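You operate a simulated robot arm through the tools that you are given. There is no shell and no other tool.

The job below is to be done with a simulated two-armed robot. You get a single attempt, and the scene is never put back.

JOB
Stand both napkins from the wide drawer in their rings.
Fine: the cream napkin in the wooden ring, the pink napkin in the pewter ring; shut the drawer again.

The check looks at the end state, three seconds after you hand in, the way a careful person would. Anything else that was tipped, shoved, dropped, spilled or broken makes it a failure. Flat cloth is picked up by pressing the open fingertips on it (5 to 10 N) and closing them slowly along it; thin cloth reads only 2 to 8 mm in the jaws.

ROBOT AND FRAMES
Two 7-joint arms with fingered hands on one trunk that stands fixed in place. Base frame: the origin is at the foot of the trunk, x ahead of it, y to its left, z up. Lengths are in m, angles in rad, forces in N, time in s.
The left shoulder is at [0.107, 0.152, 0.988], the right one opposite. With the tool pointing down near the work surface each hand reaches from about 0.48 to 0.86 m from the base axis, measured 20 degrees to its own side. Payload 3.8 kg a hand.
The TCP of each hand is the grasp point between the finger pads, 0.03 m short of the fingertips. In the tool frame z runs along the fingers and y along their closing line. The gripper opens to 0.104 m; its body begins 0.035 m behind the TCP. The gripper is a hand of 5 fingers: y runs from the thumb to the fingers, the wrist lies at [-0.015, -0.104, -0.178] in the tool frame, and closing takes about 1.5 s.
Orientation is that of the tool frame in the base frame, as a unit quaternion [x, y, z, w]. With the fingers straight down and the wrist toward the robot, the tool's x, y and z point along [0, 1, 0], [1, 0, 0] and [0, 0, -1] of the base frame.

CONTROLS
- The arms move only by the tool drive_tool. It takes "left_motion", "right_motion" or both (then of equal length, played together; a hand with none holds still); each is a list of rows, each a list of 6 numbers: the shift along the base's x, y, z in units of 250 mm (1.0 is 250 mm), then the turn, a rotation vector about the base's x, y, z in units of 120 degrees (1.0 is 120 degrees). In form: [[dx, dy, dz, ax, ay, az], ...]. A call has 1 to 20 rows; each row is the pose to reach, as a shift and turn from the pose commanded when the call began. "left_grip" and "right_grip" are, for a hand that has rows, the finger opening in mm, from 0 to 104, set as the call begins (left out, the last holds). A call with a number of a shift or a turn outside -1 to 1 is refused whole. A row lasts 0.2 s, in which the tool goes at most 0.05 m and 0.15 rad; a call with a longer step from one row to the next is refused whole, and so is a gripper value outside its range. A pose out of reach is approached as far as the arm can. The call stops where the force on the tool passes 40 N (or 10 N more than at its start, if that is more) or the arm is blocked; 0.2 s more then pass. The fingers move at their own pace (about 0.072 m/s each) and stop on an object; they squeeze with about 25 N. The grip force told is the motor's: it shows also when the fingers shut on nothing. Time passes only in rows, and 0.2 s behind the last, so rows that repeat a pose let the fingers close. The reply holds the time, the measured pose of the TCP, the force on the tool along the base axes, the opening and the grip force, in the units named above and with some noise, with the torque about the TCP (base axes, N m) and any sound that the robot's microphone picked up.
- Cameras (640 x 400 px; columns grow to the right, rows downward): "scene" is now at [0.2524, -0.0252, 1.1619]; the picture's right is [-0.28, -0.95, 0.10], its down [-0.30, -0.01, -0.95] and it looks along [0.91, -0.30, -0.28] (base axes); focal length 214 px, centre (320, 200). "left" rides on the left gripper at [-0.08, -0.078, -0.141] in its tool frame; the picture's right is [-0.78, -0.30, 0.56], its down [0.53, -0.78, 0.33] and it looks along [0.33, 0.56, 0.76] (tool axes); focal length 247 px, centre (320, 200). "right" rides on the right gripper at [0.08, -0.077, -0.141] in its tool frame; the picture's right is [-0.78, 0.30, -0.56], its down [-0.53, -0.78, 0.33] and it looks along [-0.33, 0.56, 0.76] (tool axes); focal length 247 px, centre (320, 200). There is no depth. A picture from a camera that has moved, and an enlarged one, comes with that camera's place and axes in the base frame and with its lens.
- get_image(camera): a new picture of that camera. No time passes.
- lift_body(by): moves the trunk up (or, below 0, down) by that many m; the arms and the scene camera ride with it, the base frame stays. It gives what a move gives, with no picture.
- grasp_type(shape, hand): the hand has 5 fingers and takes this shape, open, in about a second: jaw (thumb against the fingers, like two jaws); tri (thumb and two fingers); tip (a fingertip pinch); poke (one finger out to press); point (the index stretched); flat (the hand flat); cup (the hand cupped); fist (a fist). The gripper value then closes the fingers along that shape, each until it touches; the sizes above hold for jaw. It gives what a move gives, with no picture.
- head_to(pan, tilt): turns the head with the scene camera to pan (to the left, within 1.396 rad either way) and tilt (down, from -0.506 to 1.204), counted from straight ahead of the robot (the tilt from the chest, where the trunk bows). It gives what a move gives.
- inspect(camera, box): a new picture of the part [left, top, right, bottom] of that camera's present view, enlarged. No time passes.
- hand_in(): hands the job in; it is judged then, once.

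Places have to be worked out from the pictures, the camera data and where the tool is seen. Open the grippers and draw the arms clear of the work before you hand the job in, unless the task says otherwise.

The tools are called after ">>>" as a command line: name --argument value ..., lists and objects as JSON in quotes. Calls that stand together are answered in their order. drive_tool: Moves the arms, as the interface text tells. Its arguments: {"type":"object","properties":{"left_motion":{"type":"array","items":{"type":"array","items":{"type":"number"}}},"left_grip":{"type":"number"},"right_motion":{"type":"array","items":{"type":"array","items":{"type":"number"}}},"right_grip":{"type":"number"}},"required":[]} The other tools are called the same way: lift_body (by) moves the trunk up or down; grasp_type (shape, hand) gives the hand a shape; head_to (pan, tilt) turns the head that bears the scene camera; get_image (camera) takes a picture; inspect (camera, box) takes an enlarged picture of a part of a camera's view; hand_in () hands the job in.

At the start:

```text
time_s: 0.0
left_position: [0.4731, 0.1352, 1.2439]
left_tcp_rot: [0.707, 0.707, 0.0, 0.0]
left_contact_force: [-0.4, 0.2, 1.2]
left_moment: [-0.01, -0.02, -0.01]
left_grip_width: 0.1041
left_grasp_force: 0.0
left_shape: jaw
right_position: [0.4583, -0.395, 1.2364]
right_tcp_rot: [0.707, 0.707, 0.0, 0.001]
right_contact_force: [0.6, 1.4, -0.6]
right_moment: [0.01, 0.0, 0.0]
right_grip_width: 0.1036
right_grasp_force: 0.0
right_shape: jaw
trunk travel left (down, up): [-0.09, 0.367]
head pan, tilt (commanded): [-0.304, -0.049]
```

scene: 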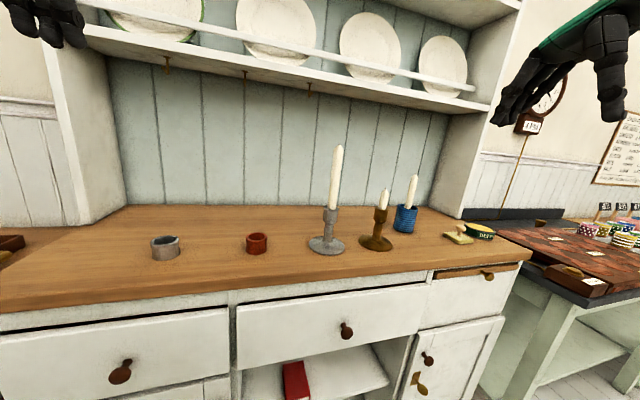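
right: 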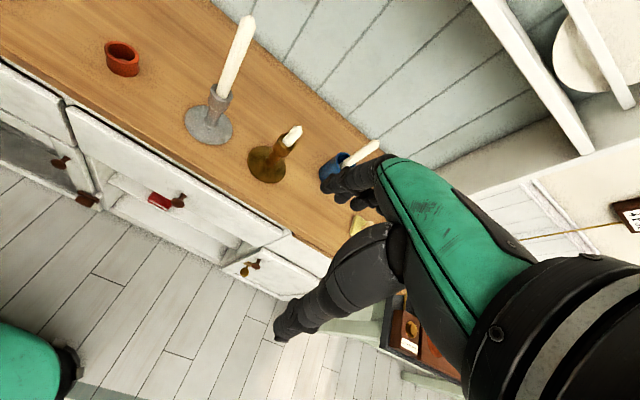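
left: 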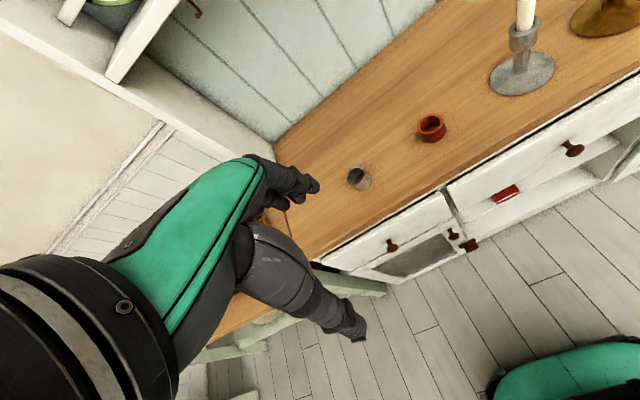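

I see a dresser with two drawers side by side (plus a narrow one at right), a pewter ring and a wooden (reddish) ring on the counter, and candlesticks nearby. I'll look closer with the head tilted down to locate the drawers and rings.

>>> head_to --pan 0.0 --tilt 0.6

>>> get_image --camera "scene"

```text
time_s: 1.0
left_position: [0.4732, 0.1346, 1.2444]
left_tcp_rot: [0.707, 0.707, 0.0, 0.0]
left_contact_force: [0.0, -0.5, 0.2]
left_moment: [0.0, 0.01, -0.02]
left_grip_width: 0.1035
left_grasp_force: 0.1
left_shape: jaw
right_position: [0.4578, -0.3959, 1.2369]
right_tcp_rot: [0.707, 0.707, 0.001, 0.0]
right_contact_force: [0.3, 0.4, -0.5]
right_moment: [0.01, -0.04, 0.01]
right_grip_width: 0.1037
right_grasp_force: 0.1
right_shape: jaw
trunk travel left (down, up): [-0.09, 0.367]
head pan, tilt (commanded): [0.0, 0.6]
```

```text
taken
camera scene: at [0.2355, 0.0013, 1.1046], right [0.0, -1.0, 0.0], down [-0.81, 0.0, -0.58], along [0.58, 0.0, -0.81], focal length 214 px, centre (320, 200)
```

scene: 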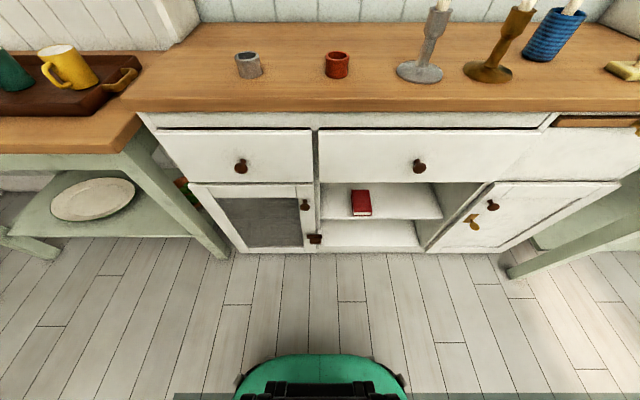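

The wide drawer is the middle one. Triangulating from the scene and left cameras puts the wooden ring near [0.738, -0.035, 0.90], the pewter ring near [0.742, 0.153, 0.90] and the middle drawer's knob near [0.611, -0.245, 0.724]. I'll enlarge these areas to refine that.

>>> inspect --camera "scene" --box '[200, 20, 460, 182]'

>>> inspect --camera "scene" --box '[300, 90, 640, 260]'

>>> inspect --camera "left" --box '[320, 60, 640, 260]'

>>> inspect --camera "right" --box '[0, 0, 400, 300]'

```text
2.46 times, centred on (330, 101) of scene
camera zoom: at [0.2355, 0.0013, 1.1046], right [0.0, -1.0, 0.0], down [-0.81, 0.0, -0.58], along [0.58, 0.0, -0.81], focal length 528 px, centre (295, 444)
```

zoom: 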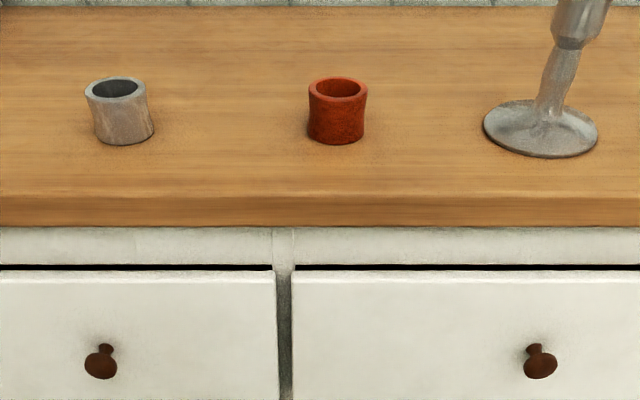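

```text
1.88 times, centred on (470, 175) of scene
camera zoom: at [0.2355, 0.0013, 1.1046], right [0.0, -1.0, 0.0], down [-0.81, 0.0, -0.58], along [0.58, 0.0, -0.81], focal length 404 px, centre (38, 247)
```

zoom: 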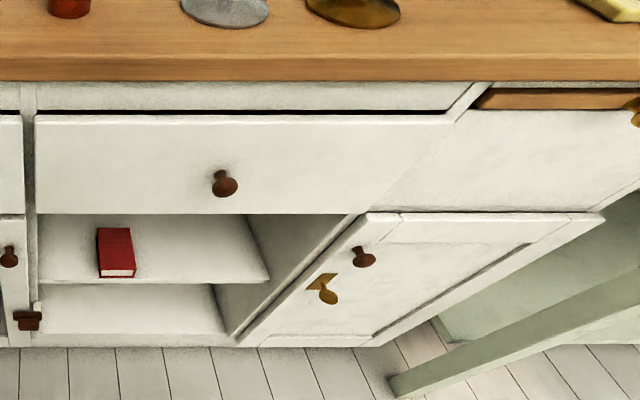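

```text
2.00 times, centred on (480, 160) of left
camera zoom: at [0.3972, 0.0547, 1.3856], right [-0.3, -0.78, -0.56], down [-0.78, 0.53, -0.33], along [0.56, 0.33, -0.76], focal length 494 px, centre (0, 280)
```

zoom: 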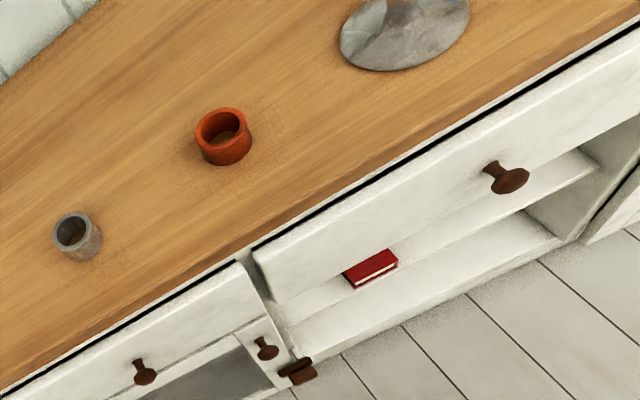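

```text
1.33 times, centred on (200, 150) of right
camera zoom: at [0.3813, -0.3155, 1.3786], right [0.3, -0.78, 0.56], down [-0.78, -0.54, -0.33], along [0.56, -0.33, -0.76], focal length 329 px, centre (480, 267)
```

zoom: 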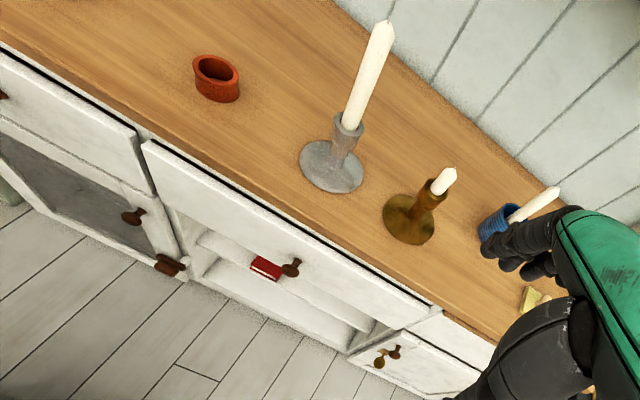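

The estimates agree: knob head ≈ [0.613, -0.246, 0.720], drawer face x ≈ 0.637 and counter top z ≈ 0.88 with its front edge at x ≈ 0.638. I'll bring the right hand down in front of the dresser while turning it so the fingers point forward and close horizontally.

>>> drive_tool --right_motion '[[0.0, 0.02, -0.07, -0.03, -0.03, 0.052], [0.0, 0.04, -0.14, -0.06, -0.06, 0.104], [0.0, 0.06, -0.21, -0.09, -0.09, 0.156], [0.0, 0.08, -0.28, -0.12, -0.12, 0.208], [0.0, 0.1, -0.35, -0.15, -0.15, 0.26], [0.0, 0.12, -0.42, -0.18, -0.18, 0.312], [0.0, 0.14, -0.49, -0.21, -0.21, 0.364], [0.0, 0.16, -0.56, -0.24, -0.24, 0.416], [0.0, 0.18, -0.63, -0.27, -0.27, 0.468], [0.0, 0.2, -0.7, -0.3, -0.3, 0.52], [0.0, 0.22, -0.77, -0.33, -0.33, 0.572], [0.0, 0.24, -0.84, -0.36, -0.36, 0.624], [0.0, 0.26, -0.9, -0.389, -0.389, 0.674]]' --right_grip 80

>>> get_image --camera "scene"

>>> get_image --camera "right"

```text
time_s: 3.8
left_position: [0.4731, 0.1343, 1.2449]
left_tcp_rot: [0.707, 0.708, 0.0, 0.0]
left_contact_force: [-1.1, -0.3, 0.7]
left_moment: [0.02, -0.02, 0.01]
left_grip_width: 0.1037
left_grasp_force: 0.0
left_shape: jaw
right_position: [0.4575, -0.3309, 1.0106]
right_tcp_rot: [0.0, 0.866, -0.001, 0.5]
right_contact_force: [-0.1, -1.1, -0.1]
right_moment: [-0.01, 0.05, -0.02]
right_grip_width: 0.0802
right_grasp_force: 0.1
right_shape: jaw
trunk travel left (down, up): [-0.09, 0.367]
head pan, tilt (commanded): [0.0, 0.6]
```

```text
taken
camera scene: at [0.2356, 0.0011, 1.1045], right [0.0, -1.0, 0.0], down [-0.81, 0.0, -0.58], along [0.58, 0.0, -0.81], focal length 214 px, centre (320, 200)
```

scene: 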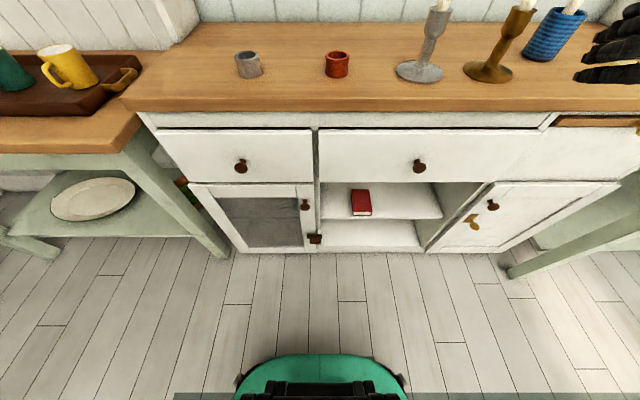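

```text
taken
camera right: at [0.2959, -0.4084, 1.0129], right [-0.09, 0.3, 0.95], down [0.56, -0.78, 0.3], along [0.83, 0.56, -0.09], focal length 247 px, centre (320, 200)
```

right: 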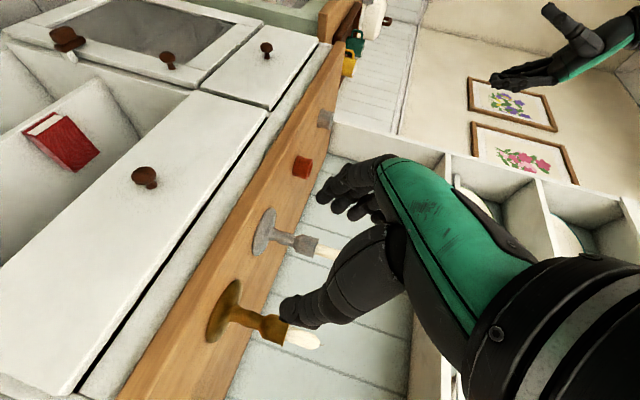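

The right hand reached the wanted orientation (fingers forward and 30° down). Now I'll bring it down to a pre-grasp point about 10 cm short of the knob along the finger direction.

>>> drive_tool --right_motion '[[0.02, 0.05, -0.12, 0, 0, 0], [0.04, 0.1, -0.24, 0, 0, 0], [0.06, 0.15, -0.36, 0, 0, 0], [0.08, 0.2, -0.48, 0, 0, 0], [0.1, 0.25, -0.6, 0, 0, 0], [0.13, 0.3, -0.72, 0, 0, 0], [0.17, 0.34, -0.84, 0, 0, 0], [0.21, 0.34, -0.942, 0, 0, 0]]' --right_grip 70

>>> get_image --camera "scene"

>>> get_image --camera "right"

```text
time_s: 5.6
left_position: [0.4745, 0.1343, 1.2435]
left_tcp_rot: [0.707, 0.707, -0.001, 0.0]
left_contact_force: [0.3, 0.2, -1.0]
left_moment: [-0.02, 0.05, -0.05]
left_grip_width: 0.1039
left_grasp_force: 0.1
left_shape: jaw
right_position: [0.5134, -0.2457, 0.7757]
right_tcp_rot: [0.0, 0.866, 0.0, 0.499]
right_contact_force: [-0.2, -0.1, 0.2]
right_moment: [0.0, -0.03, -0.03]
right_grip_width: 0.0702
right_grasp_force: 0.1
right_shape: jaw
trunk travel left (down, up): [-0.09, 0.367]
head pan, tilt (commanded): [0.0, 0.6]
```

```text
taken
camera scene: at [0.236, 0.0011, 1.1044], right [0.0, -1.0, 0.0], down [-0.81, 0.0, -0.58], along [0.58, 0.0, -0.81], focal length 214 px, centre (320, 200)
```

scene: 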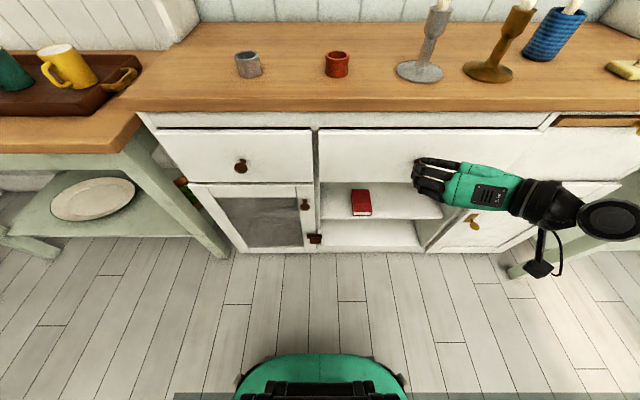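

```text
taken
camera right: at [0.3507, -0.3234, 0.7778], right [-0.09, 0.3, 0.95], down [0.55, -0.78, 0.3], along [0.83, 0.56, -0.09], focal length 247 px, centre (320, 200)
```

right: 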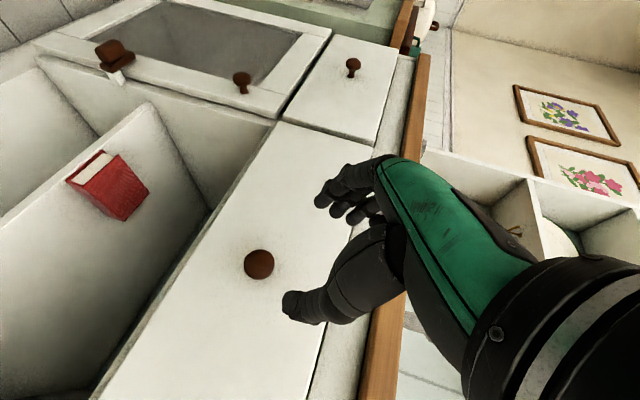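

The knob now reads about [0.612, -0.248, 0.717] from the wrist camera, matching the earlier estimate. I'll slide forward along the finger direction so the knob head sits between the pads.

>>> drive_tool --right_motion '[[0.08, -0.002, -0.045, 0, 0, 0], [0.16, -0.004, -0.09, 0, 0, 0], [0.24, -0.006, -0.14, 0, 0, 0], [0.3, -0.008, -0.19, 0, 0, 0], [0.35, -0.009, -0.222, 0, 0, 0]]' --right_grip 70

>>> get_image --camera "right"

>>> inspect --camera "scene" --box '[340, 90, 580, 240]'

```text
time_s: 6.8
left_position: [0.4714, 0.1343, 1.2458]
left_tcp_rot: [0.707, 0.707, 0.001, 0.0]
left_contact_force: [-0.3, 0.5, 0.1]
left_moment: [0.01, -0.02, 0.02]
left_grip_width: 0.1035
left_grasp_force: 0.0
left_shape: jaw
right_position: [0.5979, -0.2466, 0.7216]
right_tcp_rot: [0.0, 0.866, 0.0, 0.5]
right_contact_force: [-5.2, -0.3, -1.1]
right_moment: [0.0, -0.03, 0.24]
right_grip_width: 0.0702
right_grasp_force: 0.2
right_shape: jaw
trunk travel left (down, up): [-0.09, 0.367]
head pan, tilt (commanded): [0.0, 0.6]
```

```text
taken
camera right: at [0.4358, -0.3242, 0.7239], right [-0.09, 0.3, 0.95], down [0.56, -0.78, 0.3], along [0.83, 0.56, -0.09], focal length 247 px, centre (320, 200)
```

right: 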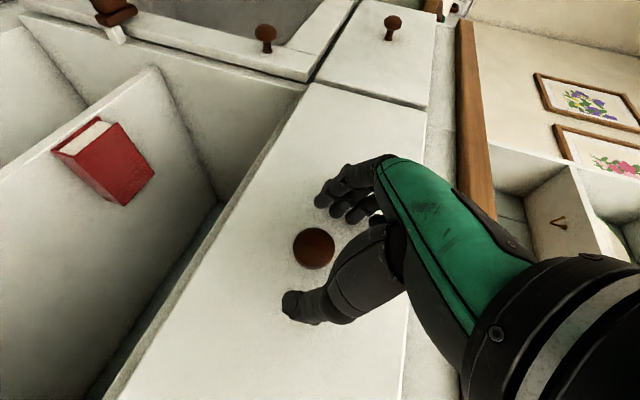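

```text
2.67 times, centred on (460, 165) of scene
camera zoom: at [0.2341, 0.0013, 1.1049], right [0.0, -1.0, 0.0], down [-0.81, 0.0, -0.58], along [0.58, 0.0, -0.81], focal length 572 px, centre (-53, 293)
```

zoom: 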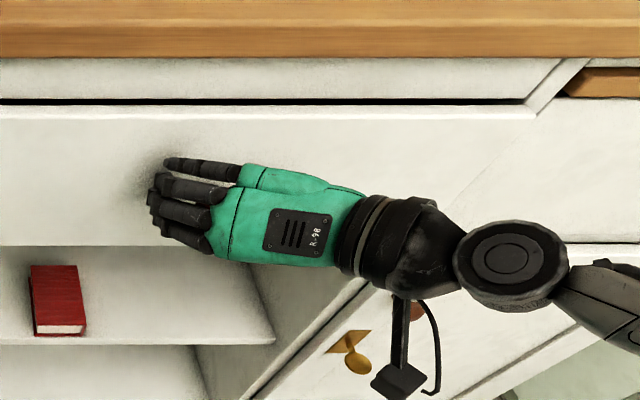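

The knob sits between thumb and fingers, about 14 mm beyond the TCP, and the fingertips are lightly touching the drawer face (5 N). I'll close the hand on the knob.

>>> drive_tool --right_motion '[[0, 0, 0, 0, 0, 0], [0, 0, 0, 0, 0, 0], [0, 0, 0, 0, 0, 0], [0, 0, 0, 0, 0, 0], [0, 0, 0, 0, 0, 0], [0, 0, 0, 0, 0, 0]]' --right_grip 0

>>> get_image --camera "right"

```text
time_s: 8.2
left_position: [0.4725, 0.1345, 1.2459]
left_tcp_rot: [0.707, 0.708, 0.0, 0.0]
left_contact_force: [-0.3, -0.1, 0.1]
left_moment: [0.01, 0.02, 0.0]
left_grip_width: 0.1038
left_grasp_force: 0.1
left_shape: jaw
right_position: [0.5986, -0.2459, 0.722]
right_tcp_rot: [0.0, 0.866, 0.0, 0.499]
right_contact_force: [-8.6, -1.4, -2.6]
right_moment: [0.04, -0.19, 0.53]
right_grip_width: 0.0237
right_grasp_force: 25.3
right_shape: jaw
trunk travel left (down, up): [-0.09, 0.367]
head pan, tilt (commanded): [0.0, 0.6]
```

```text
taken
camera right: at [0.4365, -0.3242, 0.7239], right [-0.09, 0.3, 0.95], down [0.56, -0.78, 0.3], along [0.83, 0.56, -0.09], focal length 247 px, centre (320, 200)
```

right: 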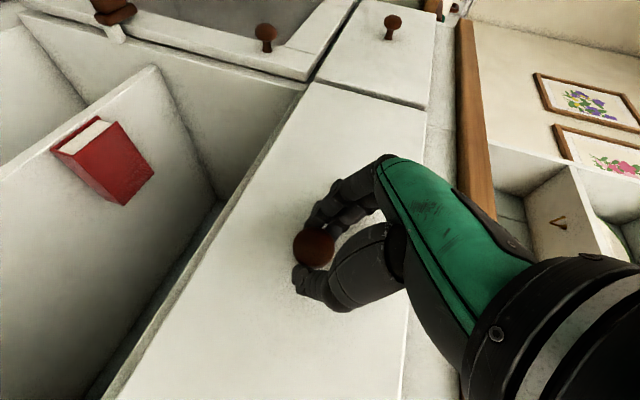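

The knob is gripped (23.7 mm, 25 N). I'll pull slowly straight back along -x, a first 8 cm, watching the force.

>>> drive_tool --right_motion '[[-0.03, 0, 0, 0, 0, 0], [-0.07, 0, 0, 0, 0, 0], [-0.11, 0, 0, 0, 0, 0], [-0.15, 0, 0, 0, 0, 0], [-0.19, 0, 0, 0, 0, 0], [-0.23, 0, 0, 0, 0, 0], [-0.27, 0, 0, 0, 0, 0], [-0.31, 0, 0, 0, 0, 0]]' --right_grip 0

>>> get_image --camera "scene"

```text
time_s: 10.0
left_position: [0.4734, 0.1343, 1.2439]
left_tcp_rot: [0.707, 0.708, 0.0, 0.0]
left_contact_force: [0.1, -1.5, 0.4]
left_moment: [0.01, 0.02, 0.01]
left_grip_width: 0.1037
left_grasp_force: 0.0
left_shape: jaw
right_position: [0.5205, -0.2478, 0.7207]
right_tcp_rot: [0.0, 0.867, 0.0, 0.499]
right_contact_force: [0.3, -0.4, -1.1]
right_moment: [0.05, -0.16, 0.22]
right_grip_width: 0.0224
right_grasp_force: 24.8
right_shape: jaw
trunk travel left (down, up): [-0.09, 0.367]
head pan, tilt (commanded): [0.0, 0.6]
```

```text
taken
camera scene: at [0.2351, 0.0012, 1.1047], right [0.0, -1.0, 0.0], down [-0.81, 0.0, -0.58], along [0.58, 0.0, -0.81], focal length 214 px, centre (320, 200)
```

scene: 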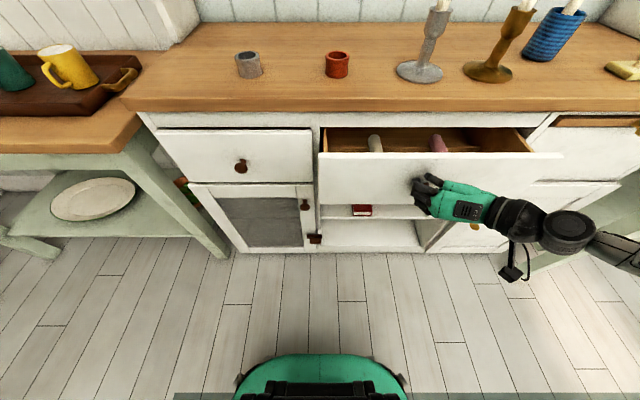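

The drawer slides freely; I can see what look like a cream roll and a pink roll inside. I'll pull another 8 cm.

>>> drive_tool --right_motion '[[-0.04, 0, 0, 0, 0, 0], [-0.08, 0, 0, 0, 0, 0], [-0.12, 0, 0, 0, 0, 0], [-0.16, 0, 0, 0, 0, 0], [-0.2, 0, 0, 0, 0, 0], [-0.24, 0, 0, 0, 0, 0], [-0.28, 0, 0, 0, 0, 0], [-0.32, 0, 0, 0, 0, 0]]' --right_grip 0

>>> get_image --camera "scene"

>>> inspect --camera "scene" --box '[300, 90, 600, 270]'

```text
time_s: 11.8
left_position: [0.4739, 0.1348, 1.2451]
left_tcp_rot: [0.707, 0.707, 0.0, 0.0]
left_contact_force: [-0.2, -0.4, 0.4]
left_moment: [-0.01, 0.03, 0.01]
left_grip_width: 0.1039
left_grasp_force: 0.3
left_shape: jaw
right_position: [0.4403, -0.2475, 0.7205]
right_tcp_rot: [0.001, 0.866, 0.0, 0.5]
right_contact_force: [0.3, -4.7, 5.6]
right_moment: [0.04, -0.09, -0.17]
right_grip_width: 0.023
right_grasp_force: 25.4
right_shape: jaw
trunk travel left (down, up): [-0.09, 0.367]
head pan, tilt (commanded): [0.0, 0.6]
```

```text
taken
camera scene: at [0.2349, 0.0012, 1.1047], right [0.0, -1.0, 0.0], down [-0.81, 0.0, -0.58], along [0.58, 0.0, -0.81], focal length 214 px, centre (320, 200)
```

scene: 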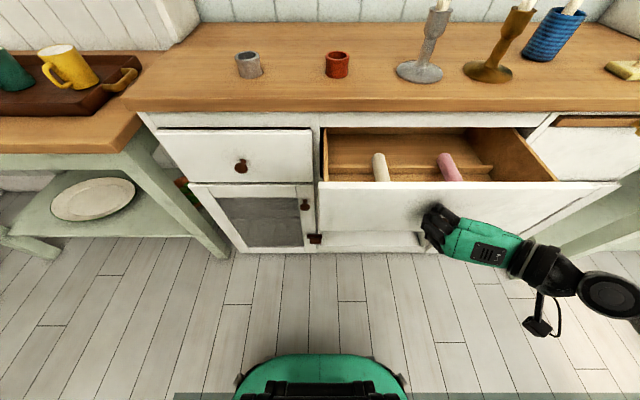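

```text
2.13 times, centred on (450, 180) of scene
camera zoom: at [0.2349, 0.0012, 1.1047], right [0.0, -1.0, 0.0], down [-0.81, 0.0, -0.58], along [0.58, 0.0, -0.81], focal length 458 px, centre (43, 243)
```

zoom: 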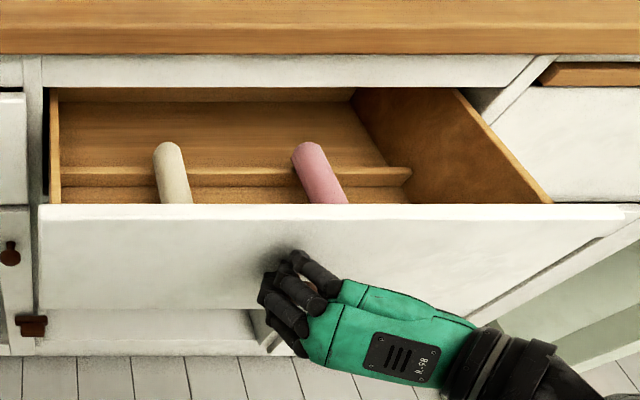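

Both napkins are rolled and lie in the drawer pointing back, with their far ends near the counter edge. I'll pull the drawer about 4 cm more so they come fully clear of the counter overhang.

>>> drive_tool --right_motion '[[-0.03, 0, 0, 0, 0, 0], [-0.06, 0, 0, 0, 0, 0], [-0.09, 0, 0, 0, 0, 0], [-0.12, 0, 0, 0, 0, 0], [-0.15, 0, 0, 0, 0, 0], [-0.18, 0, 0, 0, 0, 0]]' --right_grip 0

>>> get_image --camera "scene"

```text
time_s: 13.2
left_position: [0.4737, 0.1342, 1.2444]
left_tcp_rot: [0.707, 0.707, 0.001, 0.0]
left_contact_force: [0.5, 0.1, 0.6]
left_moment: [-0.01, -0.01, 0.0]
left_grip_width: 0.1036
left_grasp_force: 0.0
left_shape: jaw
right_position: [0.397, -0.2473, 0.7214]
right_tcp_rot: [0.0, 0.866, -0.001, 0.5]
right_contact_force: [0.8, -1.2, -1.7]
right_moment: [0.05, 0.04, -0.08]
right_grip_width: 0.0226
right_grasp_force: 25.2
right_shape: jaw
trunk travel left (down, up): [-0.09, 0.367]
head pan, tilt (commanded): [0.0, 0.6]
```

```text
taken
camera scene: at [0.2355, 0.001, 1.1045], right [0.0, -1.0, 0.0], down [-0.81, 0.0, -0.58], along [0.58, 0.0, -0.81], focal length 214 px, centre (320, 200)
```

scene: 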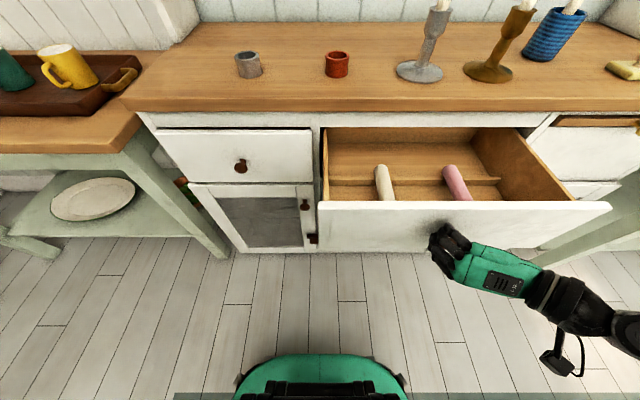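

The drawer is now open about 20 cm. I'll release the knob and back the hand off, then up.

>>> drive_tool --right_motion '[[0, 0, 0, 0, 0, 0], [0, 0, 0, 0, 0, 0], [-0.03, 0, 0.017, 0, 0, 0], [-0.08, 0, 0.046, 0, 0, 0], [-0.13, 0, 0.075, 0, 0, 0], [-0.16, 0, 0.15, 0, 0, 0], [-0.16, 0, 0.3, 0, 0, 0], [-0.16, 0, 0.45, 0, 0, 0], [-0.14, -0.05, 0.6, 0, 0, 0], [-0.12, -0.1, 0.75, 0, 0, 0]]' --right_grip 75

>>> get_image --camera "scene"

>>> get_image --camera "right"

```text
time_s: 15.4
left_position: [0.4734, 0.1363, 1.2444]
left_tcp_rot: [0.707, 0.707, -0.001, 0.0]
left_contact_force: [0.4, -0.9, 0.0]
left_moment: [-0.01, 0.01, 0.01]
left_grip_width: 0.1036
left_grasp_force: 0.1
left_shape: jaw
right_position: [0.4015, -0.316, 0.9208]
right_tcp_rot: [0.0, 0.867, 0.002, 0.499]
right_contact_force: [0.1, -0.1, -0.2]
right_moment: [0.01, 0.0, 0.02]
right_grip_width: 0.0748
right_grasp_force: 0.0
right_shape: jaw
right hand out of reach, approached as far as the arm can: row 3, 4, 5, 6, 7, 8, 9, 10
trunk travel left (down, up): [-0.09, 0.367]
head pan, tilt (commanded): [0.0, 0.6]
```

```text
taken
camera scene: at [0.2353, 0.0015, 1.1046], right [0.0, -1.0, 0.0], down [-0.81, 0.0, -0.58], along [0.58, 0.0, -0.81], focal length 214 px, centre (320, 200)
```

scene: 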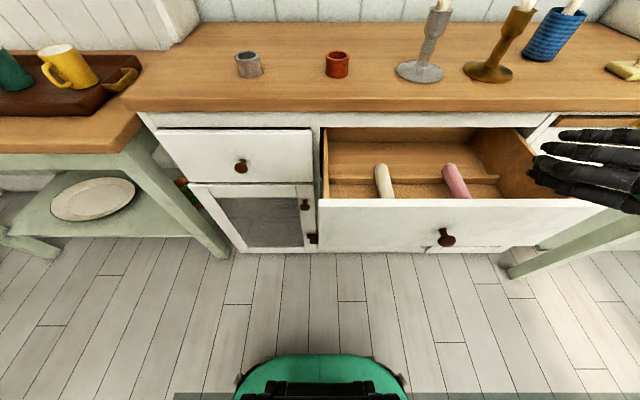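

```text
taken
camera right: at [0.2389, -0.3942, 0.9224], right [-0.09, 0.29, 0.95], down [0.56, -0.78, 0.29], along [0.82, 0.56, -0.09], focal length 247 px, centre (320, 200)
```

right: 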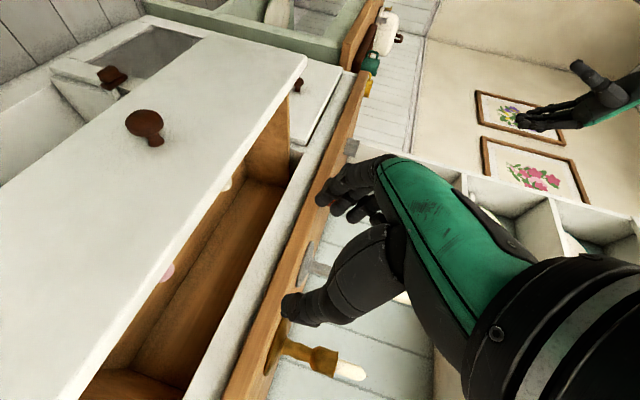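

The knob is released. I'll raise the trunk for a better view down into the drawer (arms ride along and stay clear).

>>> lift_body --by 0.3

>>> get_image --camera "scene"

>>> inspect --camera "scene" --box '[300, 150, 540, 300]'

>>> get_image --camera "left"

```text
time_s: 18.4
left_position: [0.4733, 0.134, 1.5458]
left_tcp_rot: [0.707, 0.707, 0.0, 0.0]
left_contact_force: [0.4, 0.8, 0.0]
left_moment: [-0.01, 0.02, 0.0]
left_grip_width: 0.1037
left_grasp_force: 0.0
left_shape: jaw
right_position: [0.4025, -0.3199, 1.2156]
right_tcp_rot: [0.001, 0.866, 0.0, 0.5]
right_contact_force: [0.7, -0.7, 0.2]
right_moment: [0.0, 0.0, -0.01]
right_grip_width: 0.0746
right_grasp_force: 0.1
right_shape: jaw
trunk travel left (down, up): [-0.39, 0.067]
head pan, tilt (commanded): [0.0, 0.6]
```

```text
taken
camera scene: at [0.0967, 0.0013, 1.4711], right [0.0, -1.0, 0.0], down [-0.58, 0.0, -0.82], along [0.82, 0.0, -0.58], focal length 214 px, centre (320, 200)
```

scene: 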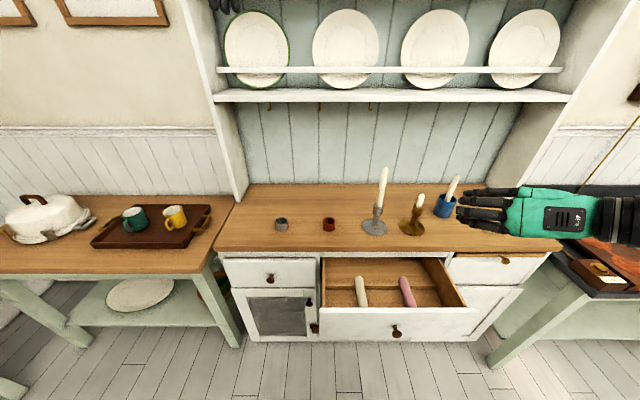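

```text
2.67 times, centred on (420, 225) of scene
camera zoom: at [0.0967, 0.0013, 1.4711], right [0.0, -1.0, 0.0], down [-0.58, 0.0, -0.82], along [0.82, 0.0, -0.58], focal length 572 px, centre (53, 133)
```

zoom: 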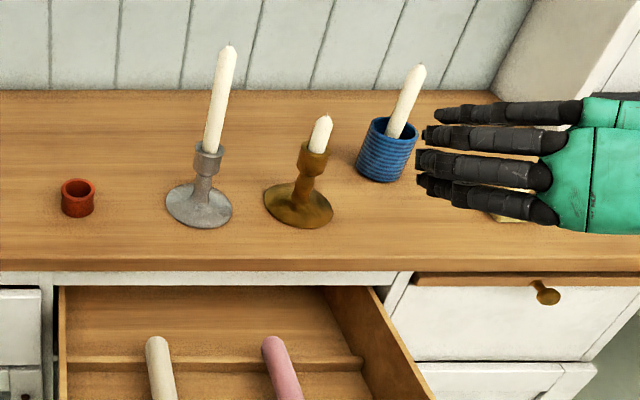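

```text
taken
camera left: at [0.3971, 0.0546, 1.6856], right [-0.3, -0.78, -0.56], down [-0.78, 0.53, -0.33], along [0.56, 0.33, -0.76], focal length 247 px, centre (320, 200)
```

left: 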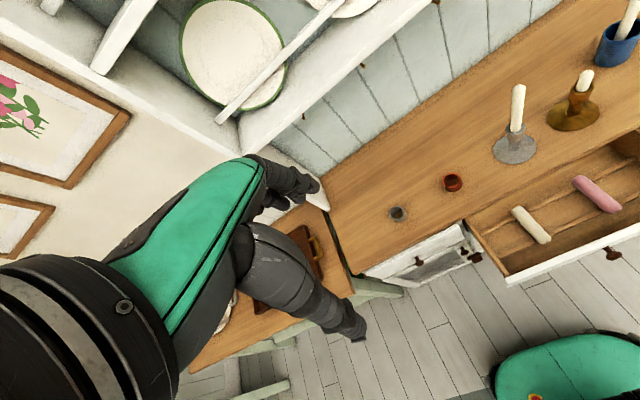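

From higher up the view is better. I'll tilt the head toward the drawer and take enlarged pictures from the scene and left cameras.

>>> head_to --pan -0.35 --tilt 0.95

>>> inspect --camera "scene" --box '[200, 80, 440, 230]'

>>> inspect --camera "left" --box '[440, 100, 640, 300]'

>>> inspect --camera "left" --box '[360, 120, 560, 245]'

```text
time_s: 19.3
left_position: [0.4732, 0.1343, 1.5445]
left_tcp_rot: [0.707, 0.707, -0.001, 0.0]
left_contact_force: [0.6, -0.4, 0.7]
left_moment: [0.03, 0.0, -0.01]
left_grip_width: 0.1037
left_grasp_force: 0.1
left_shape: jaw
right_position: [0.4022, -0.3213, 1.2164]
right_tcp_rot: [0.0, 0.866, 0.001, 0.499]
right_contact_force: [0.1, 0.0, -0.3]
right_moment: [0.0, 0.0, 0.0]
right_grip_width: 0.0749
right_grasp_force: 0.1
right_shape: jaw
trunk travel left (down, up): [-0.39, 0.067]
head pan, tilt (commanded): [-0.351, 0.949]
```

```text
2.67 times, centred on (320, 155) of scene
camera zoom: at [0.0763, -0.0238, 1.4429], right [-0.34, -0.94, 0.0], down [-0.77, 0.28, -0.57], along [0.54, -0.2, -0.82], focal length 572 px, centre (320, 320)
```

zoom: 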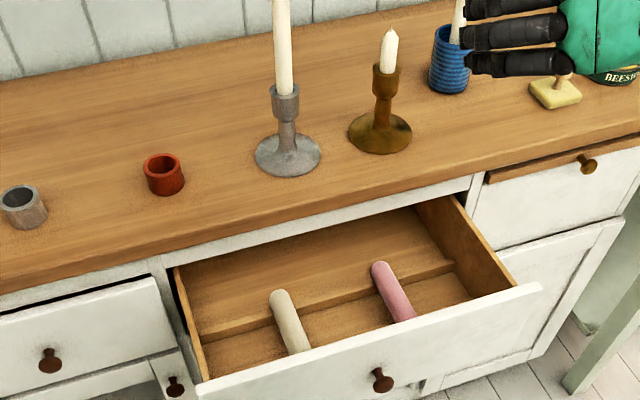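

```text
2.00 times, centred on (540, 200) of left
camera zoom: at [0.397, 0.0545, 1.6857], right [-0.3, -0.78, -0.56], down [-0.78, 0.53, -0.33], along [0.56, 0.33, -0.76], focal length 494 px, centre (-120, 200)
```

zoom: 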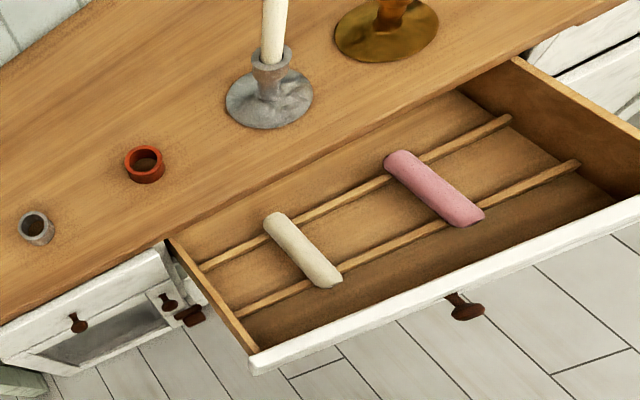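

```text
3.20 times, centred on (460, 182) of left
camera zoom: at [0.397, 0.0545, 1.6857], right [-0.3, -0.78, -0.56], down [-0.78, 0.53, -0.33], along [0.56, 0.33, -0.76], focal length 790 px, centre (-128, 256)
```

zoom: 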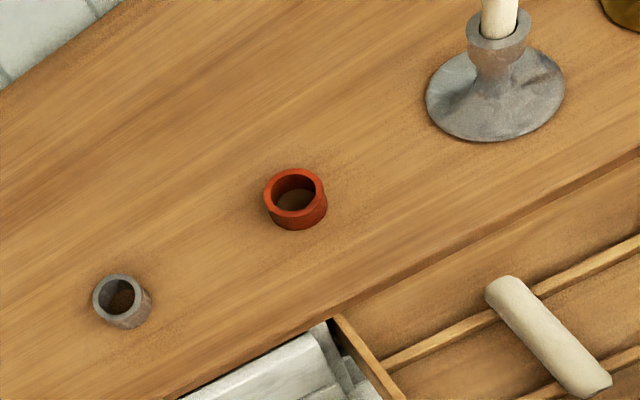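

The rolls lie along x across two rails: cream near y≈-0.16, pink near y≈-0.34, both spanning about x=0.52–0.635, with tops near z≈0.70. I'll turn the right hand back to fingers-down (thumb to the right) and move it forward above the drawer, to look with its camera.

>>> drive_tool --right_motion '[[0.05, 0, 0, 0, 0.06, 0], [0.1, 0, 0, 0, 0.12, 0], [0.15, 0, 0, 0, 0.18, 0], [0.2, 0, 0, 0, 0.24, 0], [0.25, 0, 0, 0, 0.3, 0], [0.3, 0, 0, 0, 0.36, 0], [0.35, 0, 0, 0, 0.42, 0], [0.4, 0, 0, 0, 0.48, 0], [0.44, 0, 0, 0, 0.5, 0]]' --right_grip 75

>>> get_image --camera "right"

```text
time_s: 21.3
left_position: [0.4731, 0.135, 1.5438]
left_tcp_rot: [0.707, 0.707, -0.001, 0.0]
left_contact_force: [0.0, 0.0, 0.4]
left_moment: [0.0, -0.01, 0.02]
left_grip_width: 0.1041
left_grasp_force: 0.0
left_shape: jaw
right_position: [0.5124, -0.3207, 1.2168]
right_tcp_rot: [-0.001, 1.0, -0.001, -0.002]
right_contact_force: [-0.4, 0.3, 0.7]
right_moment: [-0.04, 0.01, -0.01]
right_grip_width: 0.0746
right_grasp_force: 0.0
right_shape: jaw
trunk travel left (down, up): [-0.39, 0.067]
head pan, tilt (commanded): [-0.351, 0.949]
```

```text
taken
camera right: at [0.4333, -0.3981, 1.358], right [0.78, 0.3, 0.55], down [0.53, -0.78, -0.33], along [0.33, 0.55, -0.76], focal length 247 px, centre (320, 200)
```

right: 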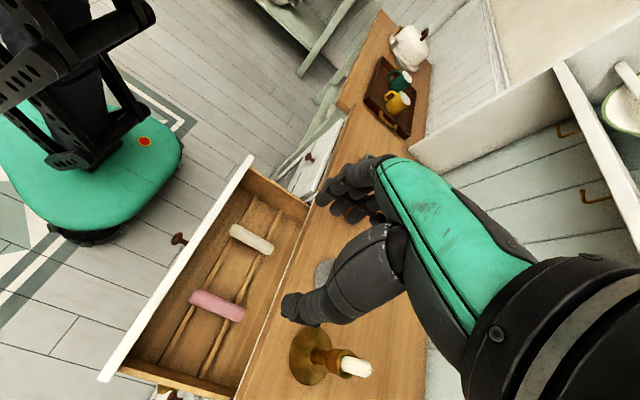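

The hand is now fingers-down above the drawer region. I'll lower the trunk again, so the hand comes to z≈0.92 over the drawer and gives a close view.

>>> lift_body --by -0.3

>>> get_image --camera "right"

>>> get_image --camera "scene"

>>> get_image --camera "left"

```text
time_s: 24.3
left_position: [0.4734, 0.135, 1.2455]
left_tcp_rot: [0.708, 0.707, 0.0, 0.0]
left_contact_force: [-0.1, -1.0, -0.2]
left_moment: [0.0, 0.01, 0.04]
left_grip_width: 0.1036
left_grasp_force: 0.1
left_shape: jaw
right_position: [0.5113, -0.321, 0.9188]
right_tcp_rot: [-0.001, 1.0, 0.0, 0.0]
right_contact_force: [0.1, 0.1, 0.0]
right_moment: [-0.04, 0.0, 0.01]
right_grip_width: 0.0749
right_grasp_force: 0.0
right_shape: jaw
trunk travel left (down, up): [-0.09, 0.367]
head pan, tilt (commanded): [-0.351, 0.949]
```

```text
taken
camera right: at [0.4318, -0.3983, 1.059], right [0.78, 0.3, 0.56], down [0.54, -0.78, -0.33], along [0.33, 0.56, -0.76], focal length 247 px, centre (320, 200)
```

right: 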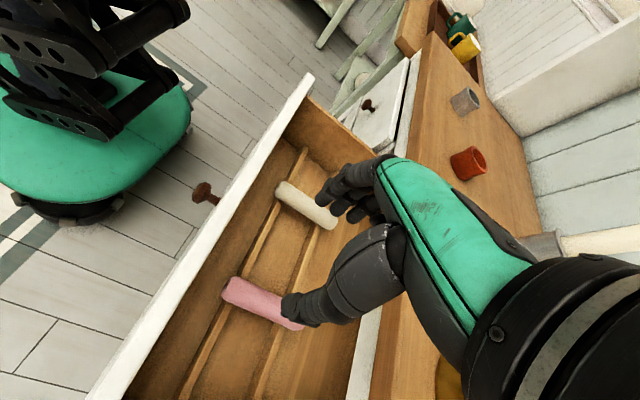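

```text
taken
camera scene: at [0.2064, -0.0236, 1.085], right [-0.32, -0.94, 0.12], down [-0.92, 0.28, -0.29], along [0.24, -0.2, -0.95], focal length 214 px, centre (320, 200)
```

scene: 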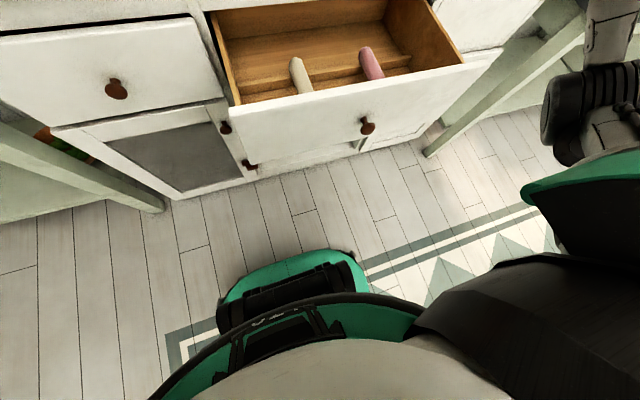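

```text
taken
camera left: at [0.3963, 0.0547, 1.3861], right [-0.29, -0.78, -0.56], down [-0.78, 0.53, -0.33], along [0.56, 0.33, -0.76], focal length 247 px, centre (320, 200)
```

left: 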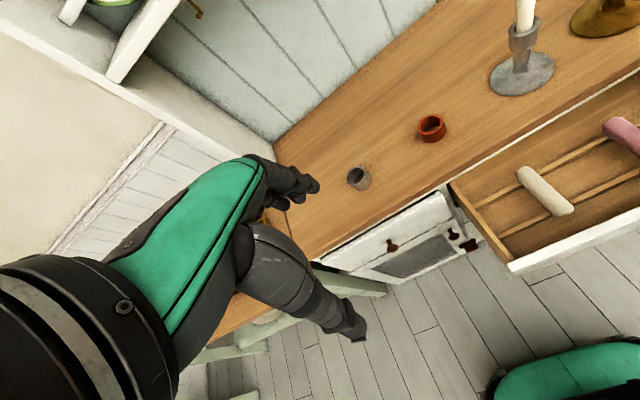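

Clear views now; I'll enlarge the right and left camera views of the rolls to measure their ends and diameters.

>>> inspect --camera "right" --box '[180, 150, 380, 350]'

>>> inspect --camera "left" --box '[480, 100, 640, 260]'

>>> inspect --camera "right" --box '[420, 70, 540, 190]'

>>> inspect --camera "left" --box '[320, 90, 480, 210]'

```text
2.00 times, centred on (280, 250) of right
camera zoom: at [0.4318, -0.3983, 1.059], right [0.78, 0.3, 0.56], down [0.54, -0.78, -0.33], along [0.33, 0.56, -0.76], focal length 494 px, centre (400, 100)
```

zoom: 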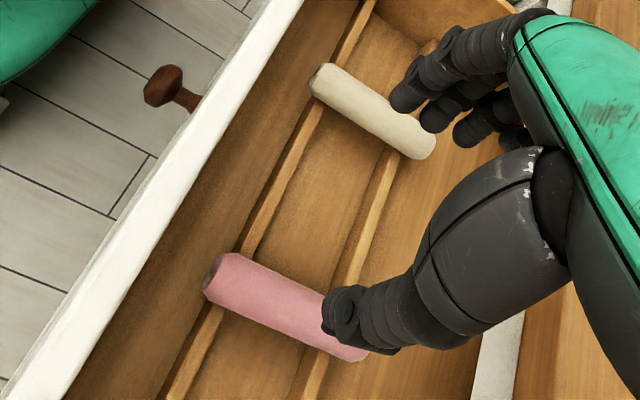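

```text
2.50 times, centred on (560, 180) of left
camera zoom: at [0.3963, 0.0547, 1.3861], right [-0.29, -0.78, -0.56], down [-0.78, 0.53, -0.33], along [0.56, 0.33, -0.76], focal length 617 px, centre (-280, 250)
```

zoom: 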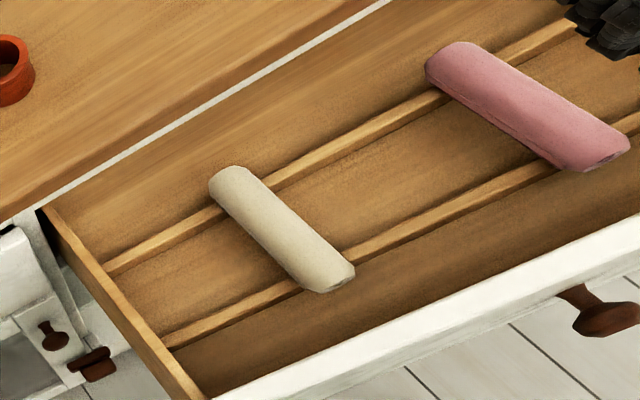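

```text
3.33 times, centred on (480, 130) of right
camera zoom: at [0.4318, -0.3983, 1.059], right [0.78, 0.3, 0.56], down [0.54, -0.78, -0.33], along [0.33, 0.56, -0.76], focal length 823 px, centre (-213, 433)
```

zoom: 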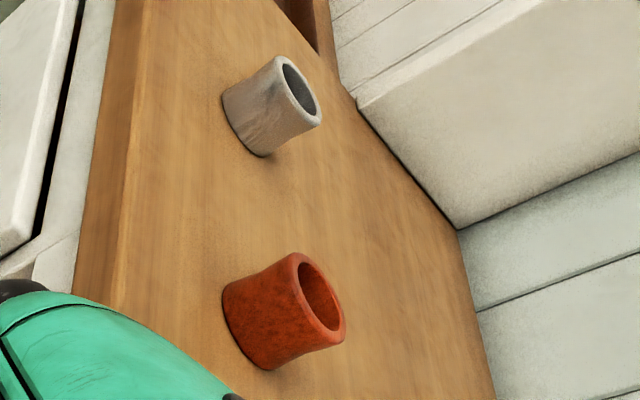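

```text
3.33 times, centred on (400, 150) of left
camera zoom: at [0.3963, 0.0547, 1.3861], right [-0.29, -0.78, -0.56], down [-0.78, 0.53, -0.33], along [0.56, 0.33, -0.76], focal length 823 px, centre (53, 367)
```

zoom: 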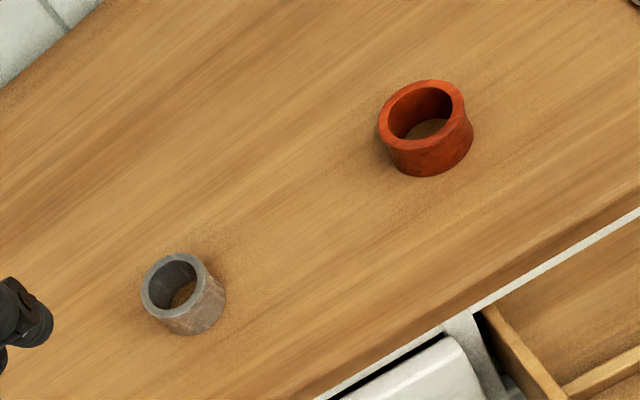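

Triangulating: the pink roll spans x≈0.510–0.632 at y≈-0.339, the cream x≈0.511–0.632 at y≈-0.163; both have their axes at z≈0.70 and a diameter of about 30 mm. I'll move the open right hand to 10 cm above the pink roll, over its nearer part (x≈0.547), so the far end can go down into the ring later.

>>> drive_tool --right_motion '[[0.04, -0.02, -0.06, 0, 0, 0], [0.08, -0.04, -0.14, 0, 0, 0], [0.12, -0.06, -0.22, 0, 0, 0], [0.143, -0.072, -0.3, 0, 0, 0], [0.143, -0.072, -0.4, 0, 0, 0]]' --right_grip 72

>>> get_image --camera "right"

>>> get_image --camera "left"

>>> get_image --camera "scene"

```text
time_s: 25.5
left_position: [0.4737, 0.1349, 1.2443]
left_tcp_rot: [0.708, 0.706, -0.001, 0.0]
left_contact_force: [0.1, -0.2, 0.3]
left_moment: [0.01, 0.03, -0.03]
left_grip_width: 0.1038
left_grasp_force: 0.0
left_shape: jaw
right_position: [0.5485, -0.3371, 0.8142]
right_tcp_rot: [0.0, 1.0, 0.0, 0.0]
right_contact_force: [0.3, -0.5, -1.0]
right_moment: [0.0, -0.02, -0.01]
right_grip_width: 0.0723
right_grasp_force: 0.0
right_shape: jaw
trunk travel left (down, up): [-0.09, 0.367]
head pan, tilt (commanded): [-0.351, 0.949]
```

```text
taken
camera right: at [0.4694, -0.4141, 0.9566], right [0.78, 0.3, 0.56], down [0.53, -0.78, -0.33], along [0.33, 0.56, -0.76], focal length 247 px, centre (320, 200)
```

right: 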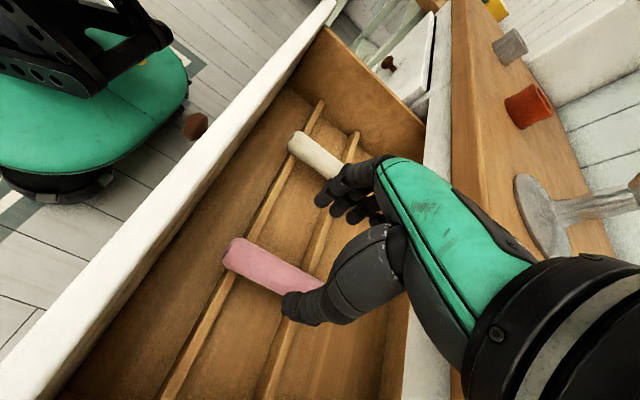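

```text
taken
camera left: at [0.3975, 0.0544, 1.3855], right [-0.3, -0.78, -0.56], down [-0.78, 0.53, -0.33], along [0.56, 0.33, -0.76], focal length 247 px, centre (320, 200)
```

left: 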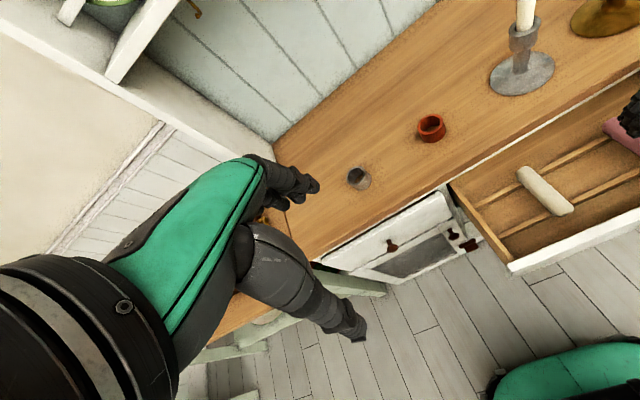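

```text
taken
camera scene: at [0.2071, -0.0239, 1.0847], right [-0.32, -0.94, 0.12], down [-0.92, 0.28, -0.28], along [0.23, -0.2, -0.95], focal length 214 px, centre (320, 200)
```

scene: 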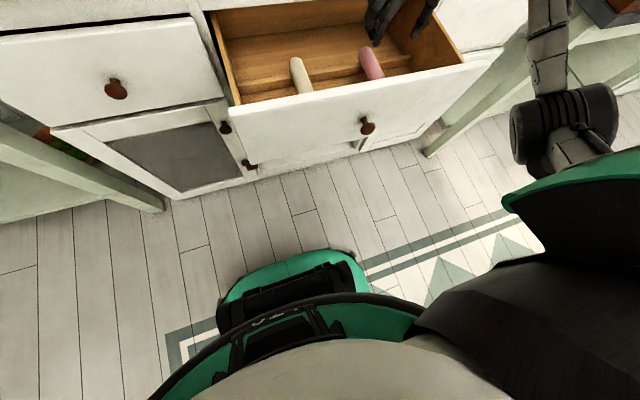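

The pink near end again reads [0.513, -0.341, 0.70], so the hand is lined up. I'll lower it straight down around the pink roll to z≈0.718, fingertips just above the rails.

>>> drive_tool --right_motion '[[-0.004, -0.008, -0.08, 0, 0, 0], [-0.004, -0.008, -0.16, 0, 0, 0], [-0.004, -0.008, -0.24, 0, 0, 0], [-0.004, -0.008, -0.31, 0, 0, 0], [-0.004, -0.008, -0.36, 0, 0, 0], [-0.004, -0.008, -0.384, 0, 0, 0]]' --right_grip 72

>>> get_image --camera "right"

>>> inspect --camera "scene" --box '[200, 0, 520, 200]'

```text
time_s: 26.9
left_position: [0.4733, 0.1341, 1.245]
left_tcp_rot: [0.707, 0.707, 0.0, 0.0]
left_contact_force: [-0.2, -0.2, 0.1]
left_moment: [0.02, -0.02, 0.01]
left_grip_width: 0.1038
left_grasp_force: 0.2
left_shape: jaw
right_position: [0.5467, -0.3401, 0.7195]
right_tcp_rot: [0.0, 1.0, -0.001, -0.001]
right_contact_force: [0.6, -0.4, 0.1]
right_moment: [-0.05, -0.02, 0.0]
right_grip_width: 0.0723
right_grasp_force: 0.0
right_shape: jaw
trunk travel left (down, up): [-0.09, 0.367]
head pan, tilt (commanded): [-0.351, 0.949]
```

```text
taken
camera right: at [0.4666, -0.4185, 0.8614], right [0.78, 0.3, 0.56], down [0.53, -0.78, -0.33], along [0.33, 0.55, -0.76], focal length 247 px, centre (320, 200)
```

right: 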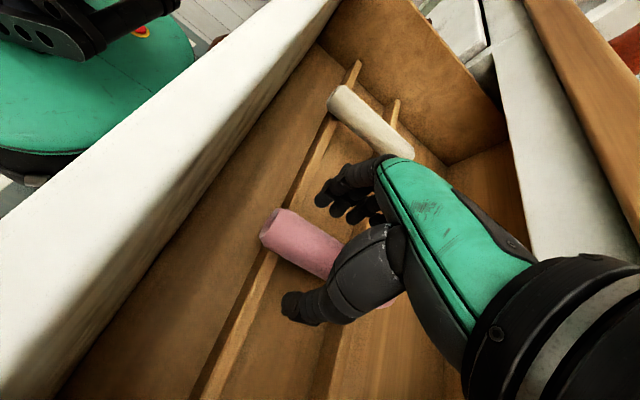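

```text
2.00 times, centred on (360, 100) of scene
camera zoom: at [0.2069, -0.0237, 1.0848], right [-0.32, -0.94, 0.12], down [-0.92, 0.28, -0.28], along [0.23, -0.2, -0.95], focal length 429 px, centre (240, 400)
```

zoom: 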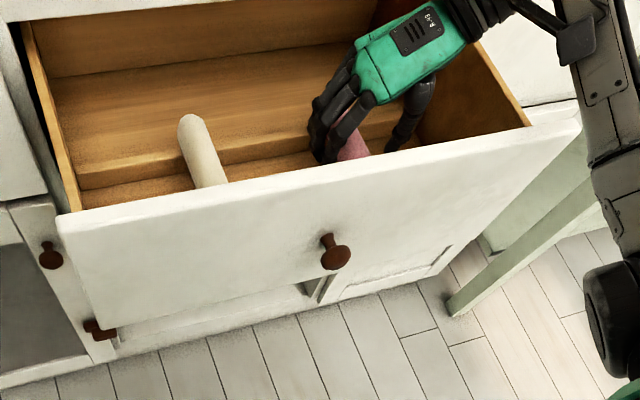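

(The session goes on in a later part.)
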